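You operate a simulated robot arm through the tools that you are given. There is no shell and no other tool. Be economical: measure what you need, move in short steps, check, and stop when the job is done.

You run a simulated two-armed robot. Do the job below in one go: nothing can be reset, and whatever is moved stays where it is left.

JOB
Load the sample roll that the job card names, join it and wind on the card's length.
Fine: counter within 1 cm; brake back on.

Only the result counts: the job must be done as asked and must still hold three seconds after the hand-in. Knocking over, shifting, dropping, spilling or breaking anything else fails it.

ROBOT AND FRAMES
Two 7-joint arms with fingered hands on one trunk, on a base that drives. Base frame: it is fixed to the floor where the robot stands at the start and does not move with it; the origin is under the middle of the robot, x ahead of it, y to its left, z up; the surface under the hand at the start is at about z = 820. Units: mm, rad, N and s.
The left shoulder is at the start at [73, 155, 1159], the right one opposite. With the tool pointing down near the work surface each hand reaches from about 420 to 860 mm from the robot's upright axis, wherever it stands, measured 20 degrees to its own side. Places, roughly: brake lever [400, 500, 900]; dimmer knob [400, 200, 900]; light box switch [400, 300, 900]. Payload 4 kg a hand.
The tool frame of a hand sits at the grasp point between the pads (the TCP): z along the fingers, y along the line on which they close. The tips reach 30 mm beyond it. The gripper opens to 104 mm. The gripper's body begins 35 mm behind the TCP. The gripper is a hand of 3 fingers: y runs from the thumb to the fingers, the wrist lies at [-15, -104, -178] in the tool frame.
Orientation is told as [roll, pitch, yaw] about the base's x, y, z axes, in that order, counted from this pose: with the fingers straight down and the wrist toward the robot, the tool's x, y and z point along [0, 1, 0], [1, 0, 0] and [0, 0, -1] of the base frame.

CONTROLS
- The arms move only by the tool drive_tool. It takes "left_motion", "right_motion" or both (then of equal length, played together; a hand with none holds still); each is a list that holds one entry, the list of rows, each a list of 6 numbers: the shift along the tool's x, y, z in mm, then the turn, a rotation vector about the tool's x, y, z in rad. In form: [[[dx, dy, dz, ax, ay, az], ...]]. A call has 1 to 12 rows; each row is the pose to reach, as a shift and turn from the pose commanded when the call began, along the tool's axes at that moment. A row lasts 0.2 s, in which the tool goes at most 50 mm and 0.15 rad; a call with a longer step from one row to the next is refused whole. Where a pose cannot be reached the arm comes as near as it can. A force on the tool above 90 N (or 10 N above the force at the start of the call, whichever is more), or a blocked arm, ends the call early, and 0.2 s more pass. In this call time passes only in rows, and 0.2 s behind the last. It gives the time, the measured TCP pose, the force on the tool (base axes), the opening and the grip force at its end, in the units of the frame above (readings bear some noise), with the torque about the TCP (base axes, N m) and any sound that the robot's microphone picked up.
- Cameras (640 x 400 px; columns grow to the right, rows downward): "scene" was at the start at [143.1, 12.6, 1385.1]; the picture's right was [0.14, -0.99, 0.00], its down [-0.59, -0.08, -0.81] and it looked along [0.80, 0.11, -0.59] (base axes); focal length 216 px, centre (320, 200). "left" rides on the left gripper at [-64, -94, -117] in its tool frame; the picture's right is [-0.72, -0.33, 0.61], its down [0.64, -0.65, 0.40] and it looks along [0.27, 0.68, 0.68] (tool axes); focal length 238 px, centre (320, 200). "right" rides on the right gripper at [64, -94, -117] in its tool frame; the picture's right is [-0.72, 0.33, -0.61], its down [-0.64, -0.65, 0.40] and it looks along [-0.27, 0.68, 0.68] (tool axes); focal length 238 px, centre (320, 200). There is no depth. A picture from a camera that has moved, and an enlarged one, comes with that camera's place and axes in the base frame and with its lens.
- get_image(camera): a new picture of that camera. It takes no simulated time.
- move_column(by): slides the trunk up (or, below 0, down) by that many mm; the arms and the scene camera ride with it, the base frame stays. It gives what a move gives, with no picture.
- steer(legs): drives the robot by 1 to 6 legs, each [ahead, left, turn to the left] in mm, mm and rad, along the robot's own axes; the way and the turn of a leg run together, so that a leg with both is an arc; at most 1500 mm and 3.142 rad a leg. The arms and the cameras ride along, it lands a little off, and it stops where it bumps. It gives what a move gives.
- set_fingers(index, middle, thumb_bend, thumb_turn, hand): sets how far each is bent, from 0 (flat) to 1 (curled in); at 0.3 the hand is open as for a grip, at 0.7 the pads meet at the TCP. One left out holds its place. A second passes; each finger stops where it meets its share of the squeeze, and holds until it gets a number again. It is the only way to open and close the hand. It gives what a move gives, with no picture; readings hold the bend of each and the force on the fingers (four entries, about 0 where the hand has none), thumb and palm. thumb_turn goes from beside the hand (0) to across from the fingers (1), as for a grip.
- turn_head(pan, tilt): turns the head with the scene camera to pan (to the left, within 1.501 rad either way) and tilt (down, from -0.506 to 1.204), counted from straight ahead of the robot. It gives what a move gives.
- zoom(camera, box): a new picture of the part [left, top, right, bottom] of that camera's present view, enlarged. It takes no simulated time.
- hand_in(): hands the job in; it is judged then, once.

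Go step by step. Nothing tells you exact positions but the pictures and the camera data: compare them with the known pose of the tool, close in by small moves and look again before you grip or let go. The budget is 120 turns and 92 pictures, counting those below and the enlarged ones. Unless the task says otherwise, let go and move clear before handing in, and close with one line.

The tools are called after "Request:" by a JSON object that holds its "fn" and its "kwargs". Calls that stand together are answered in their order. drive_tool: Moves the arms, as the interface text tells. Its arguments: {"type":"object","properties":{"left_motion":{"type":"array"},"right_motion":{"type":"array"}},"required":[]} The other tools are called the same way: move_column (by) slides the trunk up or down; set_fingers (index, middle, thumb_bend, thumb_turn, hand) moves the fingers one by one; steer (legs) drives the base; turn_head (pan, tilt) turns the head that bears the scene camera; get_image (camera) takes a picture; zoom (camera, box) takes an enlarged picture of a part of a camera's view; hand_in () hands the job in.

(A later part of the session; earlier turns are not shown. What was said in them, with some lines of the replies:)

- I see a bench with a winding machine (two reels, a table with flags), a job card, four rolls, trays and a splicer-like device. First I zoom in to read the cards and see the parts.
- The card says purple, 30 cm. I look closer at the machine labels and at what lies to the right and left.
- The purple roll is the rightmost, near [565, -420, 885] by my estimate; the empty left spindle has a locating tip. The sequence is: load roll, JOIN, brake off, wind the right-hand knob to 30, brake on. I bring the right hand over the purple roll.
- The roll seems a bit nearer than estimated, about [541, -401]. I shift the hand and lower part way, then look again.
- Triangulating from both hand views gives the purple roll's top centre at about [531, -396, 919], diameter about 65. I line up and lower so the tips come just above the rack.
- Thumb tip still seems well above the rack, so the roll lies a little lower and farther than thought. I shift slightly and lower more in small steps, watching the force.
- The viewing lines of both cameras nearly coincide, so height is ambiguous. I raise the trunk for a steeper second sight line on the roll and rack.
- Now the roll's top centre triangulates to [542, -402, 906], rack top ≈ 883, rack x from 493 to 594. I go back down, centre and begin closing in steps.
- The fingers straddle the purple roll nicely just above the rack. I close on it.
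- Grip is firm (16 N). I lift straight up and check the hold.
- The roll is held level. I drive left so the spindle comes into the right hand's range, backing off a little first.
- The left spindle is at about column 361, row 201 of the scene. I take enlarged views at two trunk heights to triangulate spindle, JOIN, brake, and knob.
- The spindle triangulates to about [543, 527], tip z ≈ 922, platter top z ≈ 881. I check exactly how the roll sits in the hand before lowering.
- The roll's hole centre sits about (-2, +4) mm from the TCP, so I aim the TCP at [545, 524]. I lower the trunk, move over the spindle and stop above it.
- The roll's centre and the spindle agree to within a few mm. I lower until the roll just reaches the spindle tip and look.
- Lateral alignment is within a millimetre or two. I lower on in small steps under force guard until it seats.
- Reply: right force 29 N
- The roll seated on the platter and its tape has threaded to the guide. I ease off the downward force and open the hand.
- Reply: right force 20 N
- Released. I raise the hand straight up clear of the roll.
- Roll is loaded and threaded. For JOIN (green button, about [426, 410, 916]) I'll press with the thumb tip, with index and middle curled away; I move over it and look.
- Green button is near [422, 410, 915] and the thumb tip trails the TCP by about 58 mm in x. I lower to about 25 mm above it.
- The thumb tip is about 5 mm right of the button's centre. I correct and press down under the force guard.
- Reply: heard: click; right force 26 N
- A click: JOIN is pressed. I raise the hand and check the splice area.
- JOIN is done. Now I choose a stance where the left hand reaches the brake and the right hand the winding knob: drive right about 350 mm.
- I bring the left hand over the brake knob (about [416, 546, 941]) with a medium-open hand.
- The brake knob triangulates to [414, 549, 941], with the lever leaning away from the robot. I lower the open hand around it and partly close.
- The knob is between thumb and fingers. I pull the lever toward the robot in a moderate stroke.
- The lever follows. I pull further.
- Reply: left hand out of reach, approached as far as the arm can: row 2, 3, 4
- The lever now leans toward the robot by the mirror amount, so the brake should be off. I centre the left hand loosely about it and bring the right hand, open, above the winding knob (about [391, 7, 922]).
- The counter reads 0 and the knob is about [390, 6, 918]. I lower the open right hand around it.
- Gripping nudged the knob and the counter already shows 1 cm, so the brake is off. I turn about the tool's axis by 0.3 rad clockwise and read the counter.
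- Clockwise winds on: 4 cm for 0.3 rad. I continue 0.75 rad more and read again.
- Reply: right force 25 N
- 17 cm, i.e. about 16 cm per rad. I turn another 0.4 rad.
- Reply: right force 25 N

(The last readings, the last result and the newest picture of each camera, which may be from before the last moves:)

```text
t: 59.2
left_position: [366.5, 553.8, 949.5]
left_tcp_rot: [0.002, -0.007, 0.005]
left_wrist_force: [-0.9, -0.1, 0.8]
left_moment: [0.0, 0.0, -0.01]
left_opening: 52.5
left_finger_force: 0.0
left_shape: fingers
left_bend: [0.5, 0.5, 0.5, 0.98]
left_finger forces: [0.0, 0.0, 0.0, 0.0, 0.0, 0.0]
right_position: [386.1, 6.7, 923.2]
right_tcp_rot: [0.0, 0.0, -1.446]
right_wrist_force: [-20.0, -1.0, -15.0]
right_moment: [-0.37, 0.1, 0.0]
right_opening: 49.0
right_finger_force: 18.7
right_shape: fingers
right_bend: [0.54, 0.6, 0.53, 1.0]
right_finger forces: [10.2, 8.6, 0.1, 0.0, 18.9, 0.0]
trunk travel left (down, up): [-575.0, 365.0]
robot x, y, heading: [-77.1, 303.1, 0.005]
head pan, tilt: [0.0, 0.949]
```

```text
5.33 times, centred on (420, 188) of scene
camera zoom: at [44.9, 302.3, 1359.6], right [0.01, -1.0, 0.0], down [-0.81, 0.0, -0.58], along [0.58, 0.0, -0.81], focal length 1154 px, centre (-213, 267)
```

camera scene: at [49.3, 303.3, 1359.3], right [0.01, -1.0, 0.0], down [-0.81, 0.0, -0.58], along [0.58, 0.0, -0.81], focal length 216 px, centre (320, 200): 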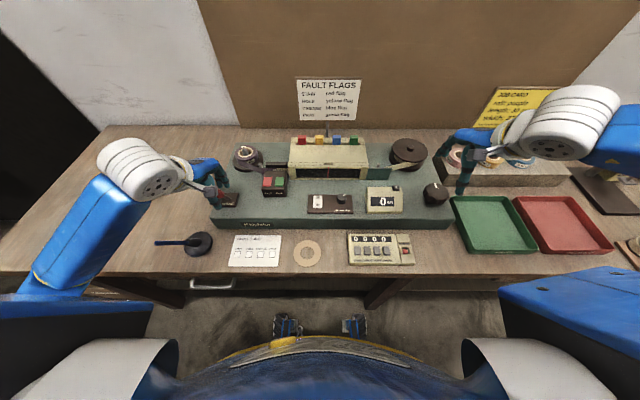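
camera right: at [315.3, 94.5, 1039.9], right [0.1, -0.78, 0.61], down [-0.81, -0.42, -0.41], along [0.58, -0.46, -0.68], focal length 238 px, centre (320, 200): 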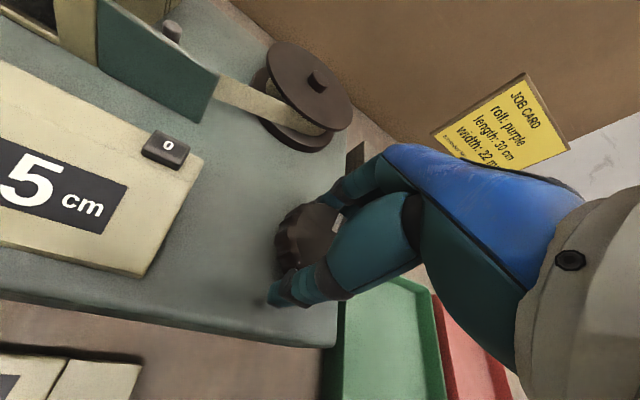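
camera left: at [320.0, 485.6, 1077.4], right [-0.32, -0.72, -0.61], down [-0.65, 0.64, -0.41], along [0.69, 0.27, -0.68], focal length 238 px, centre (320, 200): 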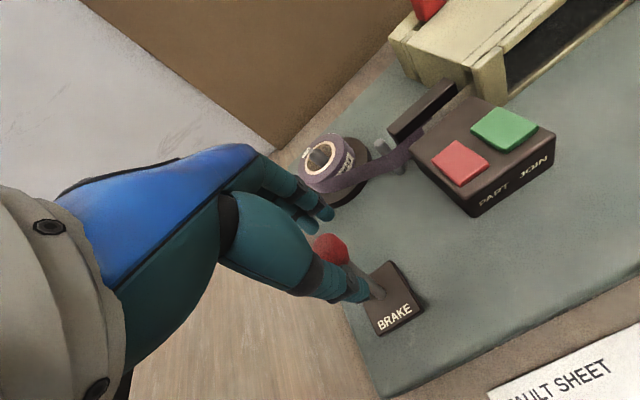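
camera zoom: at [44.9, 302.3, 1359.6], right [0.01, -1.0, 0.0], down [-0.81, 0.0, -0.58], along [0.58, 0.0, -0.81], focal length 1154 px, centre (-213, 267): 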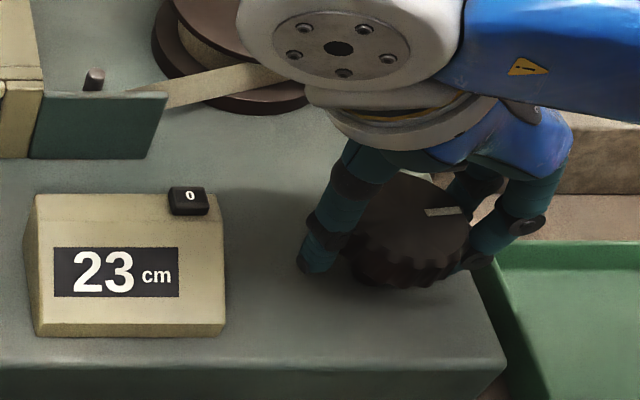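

23 cm with the hand still within reach. I turn 0.3 rad more.

Request:
{"fn": "drive_tool", "kwargs": {"right_motion": [[[0, 0, 0, 0, 0, 0.1], [0, 0, 0, 0, 0, 0.2], [0, 0, 0, 0, 0, 0.3]]]}}

Request:
{"fn": "zoom", "kwargs": {"camera": "scene", "box": [360, 150, 480, 225]}}

```text
t: 60.0
left_position: [367.0, 554.8, 949.2]
left_tcp_rot: [0.001, -0.007, 0.004]
left_wrist_force: [-0.8, 0.5, 0.5]
left_moment: [0.01, -0.01, 0.01]
left_opening: 52.8
left_finger_force: 0.3
left_shape: fingers
left_bend: [0.5, 0.5, 0.5, 0.98]
left_finger forces: [0.1, 0.0, 0.1, 0.0, 0.0, 0.0]
right_position: [386.3, 8.1, 923.7]
right_tcp_rot: [0.001, 0.002, -1.745]
right_wrist_force: [-22.0, -0.7, -15.8]
right_moment: [-0.2, 0.17, 0.04]
right_opening: 48.9
right_finger_force: 19.0
right_shape: fingers
right_bend: [0.53, 0.59, 0.53, 1.0]
right_finger forces: [11.6, 10.2, 0.1, 0.1, 16.6, 0.0]
trunk travel left (down, up): [-575.0, 365.0]
robot x, y, heading: [-81.8, 304.0, 0.008]
head pan, tilt: [0.0, 0.949]
```

```text
5.33 times, centred on (420, 188) of scene
camera zoom: at [45.2, 302.4, 1359.6], right [0.01, -1.0, 0.0], down [-0.81, 0.0, -0.58], along [0.58, 0.0, -0.81], focal length 1154 px, centre (-213, 267)
```

zoom: 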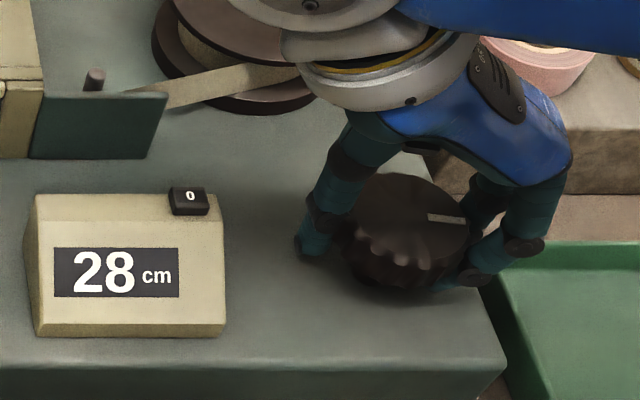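

28 cm; I turn 0.12 rad more.

Request:
{"fn": "drive_tool", "kwargs": {"right_motion": [[[0, 0, 0, 0, 0, 0.06], [0, 0, 0, 0, 0, 0.12]]]}}

Request:
{"fn": "zoom", "kwargs": {"camera": "scene", "box": [360, 150, 480, 225]}}

Request:
{"fn": "zoom", "kwargs": {"camera": "scene", "box": [180, 130, 280, 220]}}

Request:
{"fn": "get_image", "kwargs": {"camera": "left"}}

```text
t: 60.6
left_position: [367.2, 554.8, 949.6]
left_tcp_rot: [0.001, -0.006, 0.005]
left_wrist_force: [-0.1, -0.5, 0.6]
left_moment: [-0.02, 0.01, 0.02]
left_opening: 52.8
left_finger_force: 0.1
left_shape: fingers
left_bend: [0.5, 0.5, 0.5, 0.98]
left_finger forces: [0.0, 0.1, 0.0, 0.1, 0.0, 0.0]
right_position: [386.8, 6.7, 924.5]
right_tcp_rot: [0.003, 0.001, -1.866]
right_wrist_force: [-20.7, 0.5, -15.5]
right_moment: [-0.17, 0.21, 0.04]
right_opening: 48.8
right_finger_force: 19.8
right_shape: fingers
right_bend: [0.53, 0.59, 0.54, 1.0]
right_finger forces: [12.0, 10.5, 0.0, 0.1, 16.3, 0.1]
trunk travel left (down, up): [-575.0, 365.0]
robot x, y, heading: [-78.3, 302.5, 0.008]
head pan, tilt: [0.0, 0.949]
```

```text
5.33 times, centred on (420, 188) of scene
camera zoom: at [45.4, 302.6, 1359.6], right [0.01, -1.0, 0.0], down [-0.81, 0.0, -0.58], along [0.58, 0.0, -0.81], focal length 1154 px, centre (-213, 267)
```

zoom: 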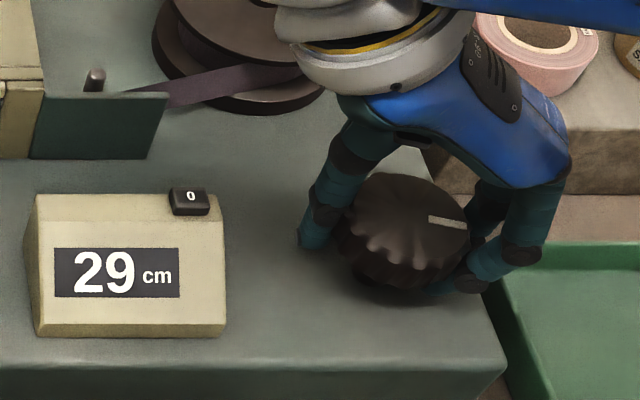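

```text
4.44 times, centred on (230, 175) of scene
camera zoom: at [45.4, 302.6, 1359.6], right [0.01, -1.0, 0.0], down [-0.81, 0.0, -0.58], along [0.58, 0.0, -0.81], focal length 961 px, centre (720, 311)
```

zoom: 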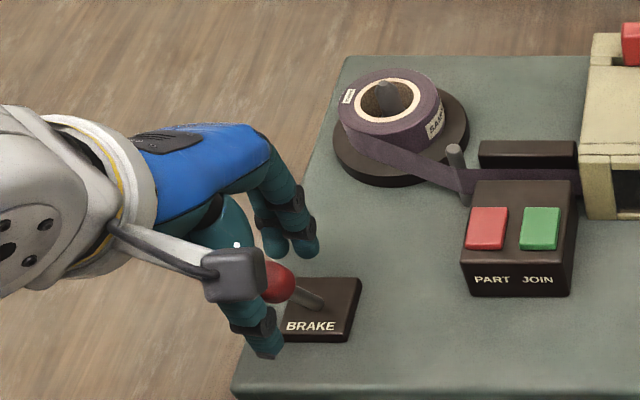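

```text
27 pictures are left
camera left: at [272.5, 490.4, 1065.2], right [-0.32, -0.72, -0.62], down [-0.65, 0.64, -0.41], along [0.69, 0.27, -0.67], focal length 238 px, centre (320, 200)
```

left: 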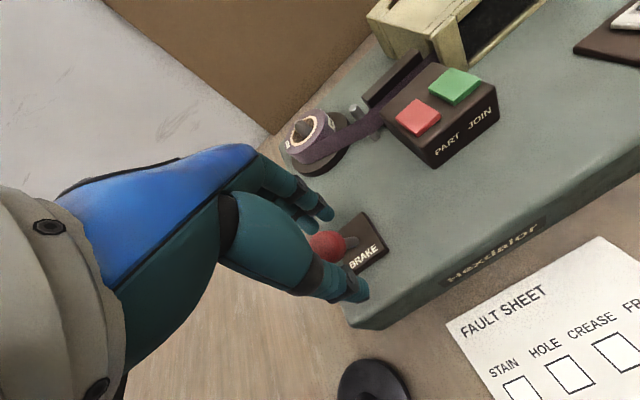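

29 cm; by my fit the true value is 29.4–29.9, so I add 0.04 rad to centre on 30.

Request:
{"fn": "drive_tool", "kwargs": {"right_motion": [[[0, 0, 0, 0, 0, 0.04]]]}}

Request:
{"fn": "zoom", "kwargs": {"camera": "scene", "box": [360, 150, 480, 225]}}

```text
t: 61.0
left_position: [368.0, 554.1, 948.7]
left_tcp_rot: [0.002, -0.006, 0.006]
left_wrist_force: [-0.7, -0.2, 1.3]
left_moment: [0.03, -0.01, 0.0]
left_opening: 52.6
left_finger_force: 0.2
left_shape: fingers
left_bend: [0.5, 0.5, 0.5, 0.98]
left_finger forces: [0.1, 0.1, 0.0, 0.1, 0.0, 0.1]
right_position: [386.8, 7.2, 923.7]
right_tcp_rot: [0.003, 0.002, -1.903]
right_wrist_force: [-21.5, 2.0, -15.5]
right_moment: [-0.14, 0.19, 0.06]
right_opening: 48.8
right_finger_force: 19.2
right_shape: fingers
right_bend: [0.52, 0.59, 0.54, 1.0]
right_finger forces: [12.2, 10.7, 0.0, 0.1, 15.8, 0.0]
trunk travel left (down, up): [-575.0, 365.0]
robot x, y, heading: [-81.9, 300.8, 0.008]
head pan, tilt: [0.0, 0.949]
```

```text
5.33 times, centred on (420, 188) of scene
camera zoom: at [45.3, 302.6, 1359.6], right [0.01, -1.0, 0.0], down [-0.81, 0.0, -0.58], along [0.58, 0.0, -0.81], focal length 1154 px, centre (-213, 267)
```

zoom: 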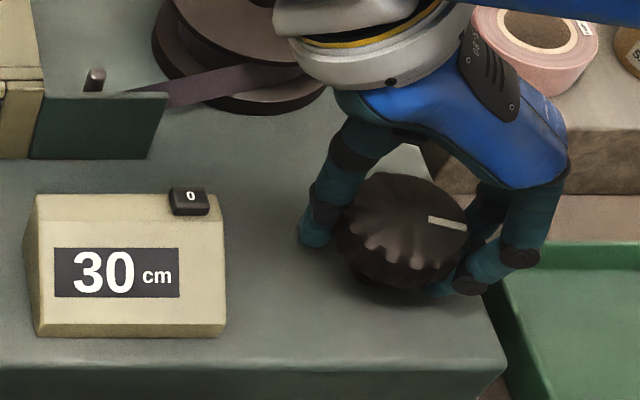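

The counter shows 30 cm. With the right hand still holding the knob, I push the brake lever back away from the robot with the left thumb.

Request:
{"fn": "drive_tool", "kwargs": {"left_motion": [[[0, 12, -2, 0, 0, 0], [0, 24, -4, 0, 0, 0], [0, 36, -4, 0, 0, 0], [0, 48, -4, 0, 0, 0], [0, 58, -2, 0, 0, 0], [0, 66, 0, 0, 0, 0]]]}}

Request:
{"fn": "zoom", "kwargs": {"camera": "scene", "box": [180, 110, 280, 220]}}

```text
t: 62.4
left_position: [432.6, 554.1, 951.7]
left_tcp_rot: [0.001, -0.007, 0.005]
left_wrist_force: [-7.3, 0.3, 5.1]
left_moment: [-0.01, 0.29, -0.04]
left_opening: 61.8
left_finger_force: 5.1
left_shape: fingers
left_bend: [0.5, 0.5, 0.45, 0.97]
left_finger forces: [0.0, 0.1, 0.1, 0.0, 9.6, 0.0]
right_position: [387.3, 7.3, 924.1]
right_tcp_rot: [0.003, 0.003, -1.905]
right_wrist_force: [-15.0, 2.5, -19.6]
right_moment: [-0.1, 0.16, 0.02]
right_opening: 49.0
right_finger_force: 19.4
right_shape: fingers
right_bend: [0.52, 0.59, 0.54, 1.0]
right_finger forces: [12.2, 10.3, 0.0, 0.0, 17.1, 0.1]
trunk travel left (down, up): [-575.0, 365.0]
robot x, y, heading: [-77.9, 302.3, 0.009]
head pan, tilt: [0.0, 0.949]
```

```text
3.64 times, centred on (230, 165) of scene
camera zoom: at [44.1, 302.1, 1359.8], right [0.01, -1.0, 0.0], down [-0.81, 0.0, -0.58], along [0.58, 0.0, -0.81], focal length 786 px, centre (647, 327)
```

zoom: 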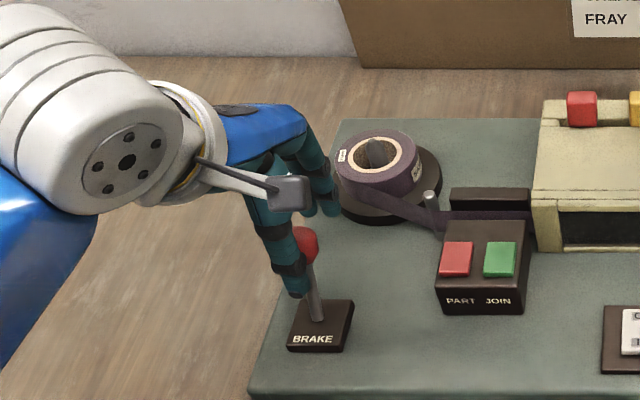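

The lever is back at its stop. I centre the left hand, lift it clear, then check the lever and counter.

Request:
{"fn": "drive_tool", "kwargs": {"left_motion": [[[0, -17, 0, 0, 0, 0], [0, -17, -25, 0, 0, 0], [0, -17, -65, 0, 0, 0], [0, -17, -110, 0, 0, 0], [0, -17, -150, 0, 0, 0]]]}}

Request:
{"fn": "zoom", "kwargs": {"camera": "scene", "box": [180, 110, 280, 220]}}

Request:
{"fn": "set_fingers", "kwargs": {"hand": "right", "index": 0.3, "middle": 0.3, "thumb_bend": 0.3}}

Request:
{"fn": "zoom", "kwargs": {"camera": "scene", "box": [360, 150, 480, 225]}}

```text
t: 63.6
left_position: [414.9, 553.2, 1099.5]
left_tcp_rot: [0.001, -0.006, 0.005]
left_wrist_force: [-0.4, 0.5, 0.7]
left_moment: [0.0, 0.02, 0.0]
left_opening: 52.2
left_finger_force: 0.0
left_shape: fingers
left_bend: [0.5, 0.5, 0.5, 0.98]
left_finger forces: [0.0, 0.0, 0.1, 0.0, 0.0, 0.0]
right_position: [387.5, 7.8, 923.8]
right_tcp_rot: [0.001, 0.002, -1.904]
right_wrist_force: [-19.8, 1.7, -15.1]
right_moment: [-0.13, 0.17, 0.01]
right_opening: 48.6
right_finger_force: 18.7
right_shape: fingers
right_bend: [0.52, 0.59, 0.54, 1.0]
right_finger forces: [12.0, 10.8, 0.1, 0.1, 16.0, 0.0]
trunk travel left (down, up): [-575.0, 365.0]
robot x, y, heading: [-82.0, 301.3, 0.008]
head pan, tilt: [0.0, 0.949]
```

```text
3.64 times, centred on (230, 165) of scene
camera zoom: at [45.6, 302.4, 1359.6], right [0.01, -1.0, 0.0], down [-0.81, 0.0, -0.58], along [0.58, 0.0, -0.81], focal length 786 px, centre (647, 327)
```

zoom: 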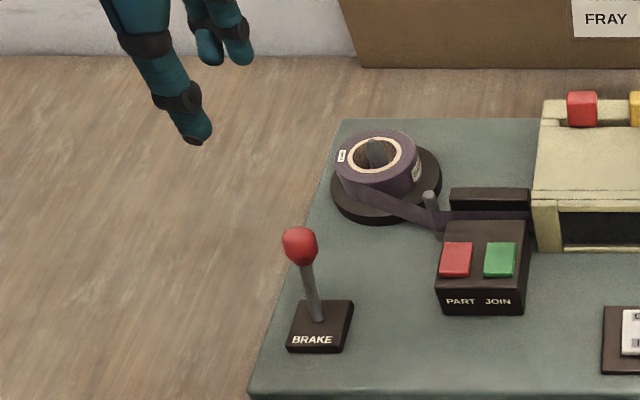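

```text
t: 64.6
left_position: [418.2, 555.8, 1098.9]
left_tcp_rot: [0.001, -0.003, 0.006]
left_wrist_force: [0.6, -0.2, -0.5]
left_moment: [-0.04, 0.0, -0.03]
left_opening: 52.3
left_finger_force: 0.1
left_shape: fingers
left_bend: [0.5, 0.5, 0.5, 0.98]
left_finger forces: [0.1, 0.0, 0.0, 0.0, 0.1, 0.0]
right_position: [390.0, 8.3, 922.8]
right_tcp_rot: [0.002, 0.0, -1.905]
right_wrist_force: [0.7, -0.9, -0.3]
right_moment: [-0.02, -0.02, 0.02]
right_opening: 102.9
right_finger_force: 0.0
right_shape: fingers
right_bend: [0.3, 0.3, 0.3, 0.98]
right_finger forces: [0.0, 0.0, 0.0, 0.0, 0.0, 0.0]
trunk travel left (down, up): [-575.0, 365.0]
robot x, y, heading: [-81.9, 300.8, 0.007]
head pan, tilt: [0.0, 0.949]
```

```text
5.33 times, centred on (420, 188) of scene
camera zoom: at [49.0, 303.9, 1359.4], right [0.01, -1.0, 0.0], down [-0.81, -0.01, -0.58], along [0.58, 0.0, -0.81], focal length 1154 px, centre (-213, 267)
```

zoom: 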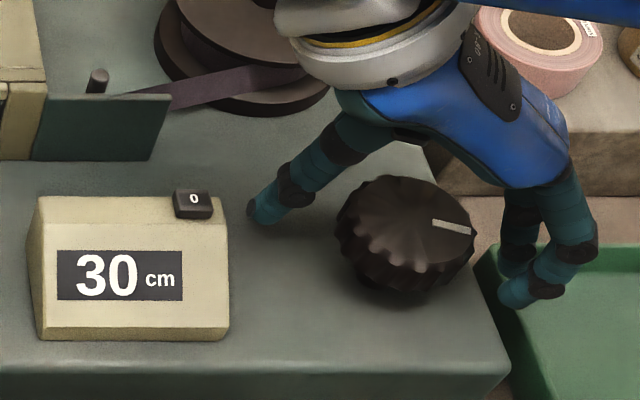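

Brake is back on and the counter holds at 30. I lift the right hand clear and take a final look.

Request:
{"fn": "drive_tool", "kwargs": {"right_motion": [[[0, 0, -30, 0, 0, 0], [0, 0, -75, 0, 0, 0], [0, 0, -120, 0, 0, 0], [0, 0, -160, 0, 0, 0]]]}}

Request:
{"fn": "get_image", "kwargs": {"camera": "scene"}}

Request:
{"fn": "zoom", "kwargs": {"camera": "scene", "box": [200, 130, 480, 240]}}

```text
t: 65.6
left_position: [417.3, 558.3, 1097.8]
left_tcp_rot: [0.0, -0.005, 0.007]
left_wrist_force: [0.2, -0.5, -0.3]
left_moment: [0.0, 0.01, -0.04]
left_opening: 52.3
left_finger_force: 0.0
left_shape: fingers
left_bend: [0.5, 0.5, 0.5, 0.98]
left_finger forces: [0.1, 0.0, 0.0, 0.0, 0.0, 0.0]
right_position: [387.5, 9.4, 1084.6]
right_tcp_rot: [0.003, -0.001, -1.903]
right_wrist_force: [0.1, -0.3, 0.2]
right_moment: [0.05, 0.02, 0.04]
right_opening: 102.7
right_finger_force: 0.0
right_shape: fingers
right_bend: [0.3, 0.3, 0.3, 0.98]
right_finger forces: [0.1, 0.1, 0.1, 0.1, 0.1, 0.0]
trunk travel left (down, up): [-575.0, 365.0]
robot x, y, heading: [-78.3, 301.9, 0.013]
head pan, tilt: [0.0, 0.949]
```

```text
22 pictures are left
camera scene: at [47.2, 305.1, 1359.5], right [0.01, -1.0, 0.0], down [-0.81, -0.01, -0.58], along [0.58, 0.0, -0.81], focal length 216 px, centre (320, 200)
```

scene: 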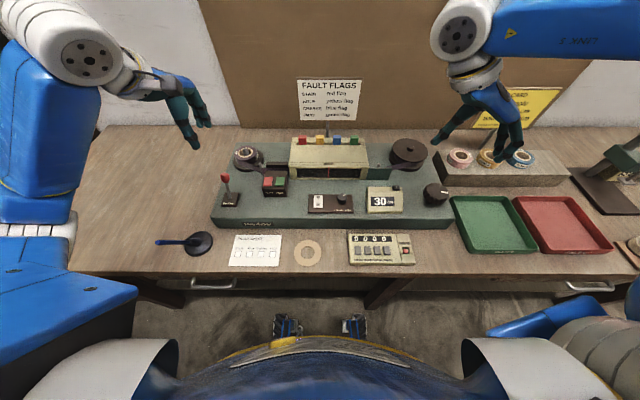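

```text
2.29 times, centred on (340, 185) of scene
camera zoom: at [47.2, 305.1, 1359.5], right [0.01, -1.0, 0.0], down [-0.81, -0.01, -0.58], along [0.58, 0.0, -0.81], focal length 494 px, centre (274, 234)
```

zoom: 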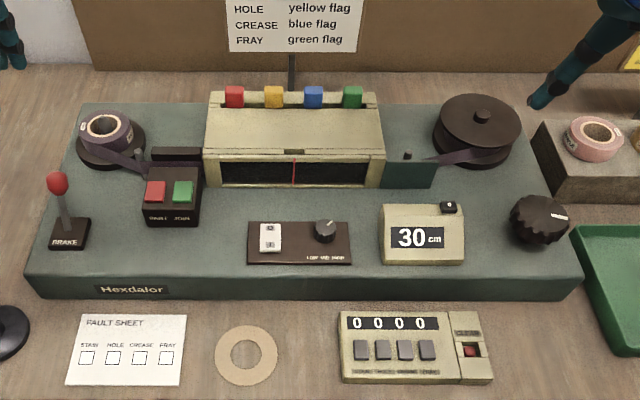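

The purple roll is loaded and joined, the counter reads 30 cm, the brake is on, and both hands are clear. I hand in.

Request:
{"fn": "hand_in", "kwargs": {}}

```text
The job is handed in.
```

The purple roll is loaded and joined, 30 cm is wound on by the counter, the brake is back on, and the job is handed in.
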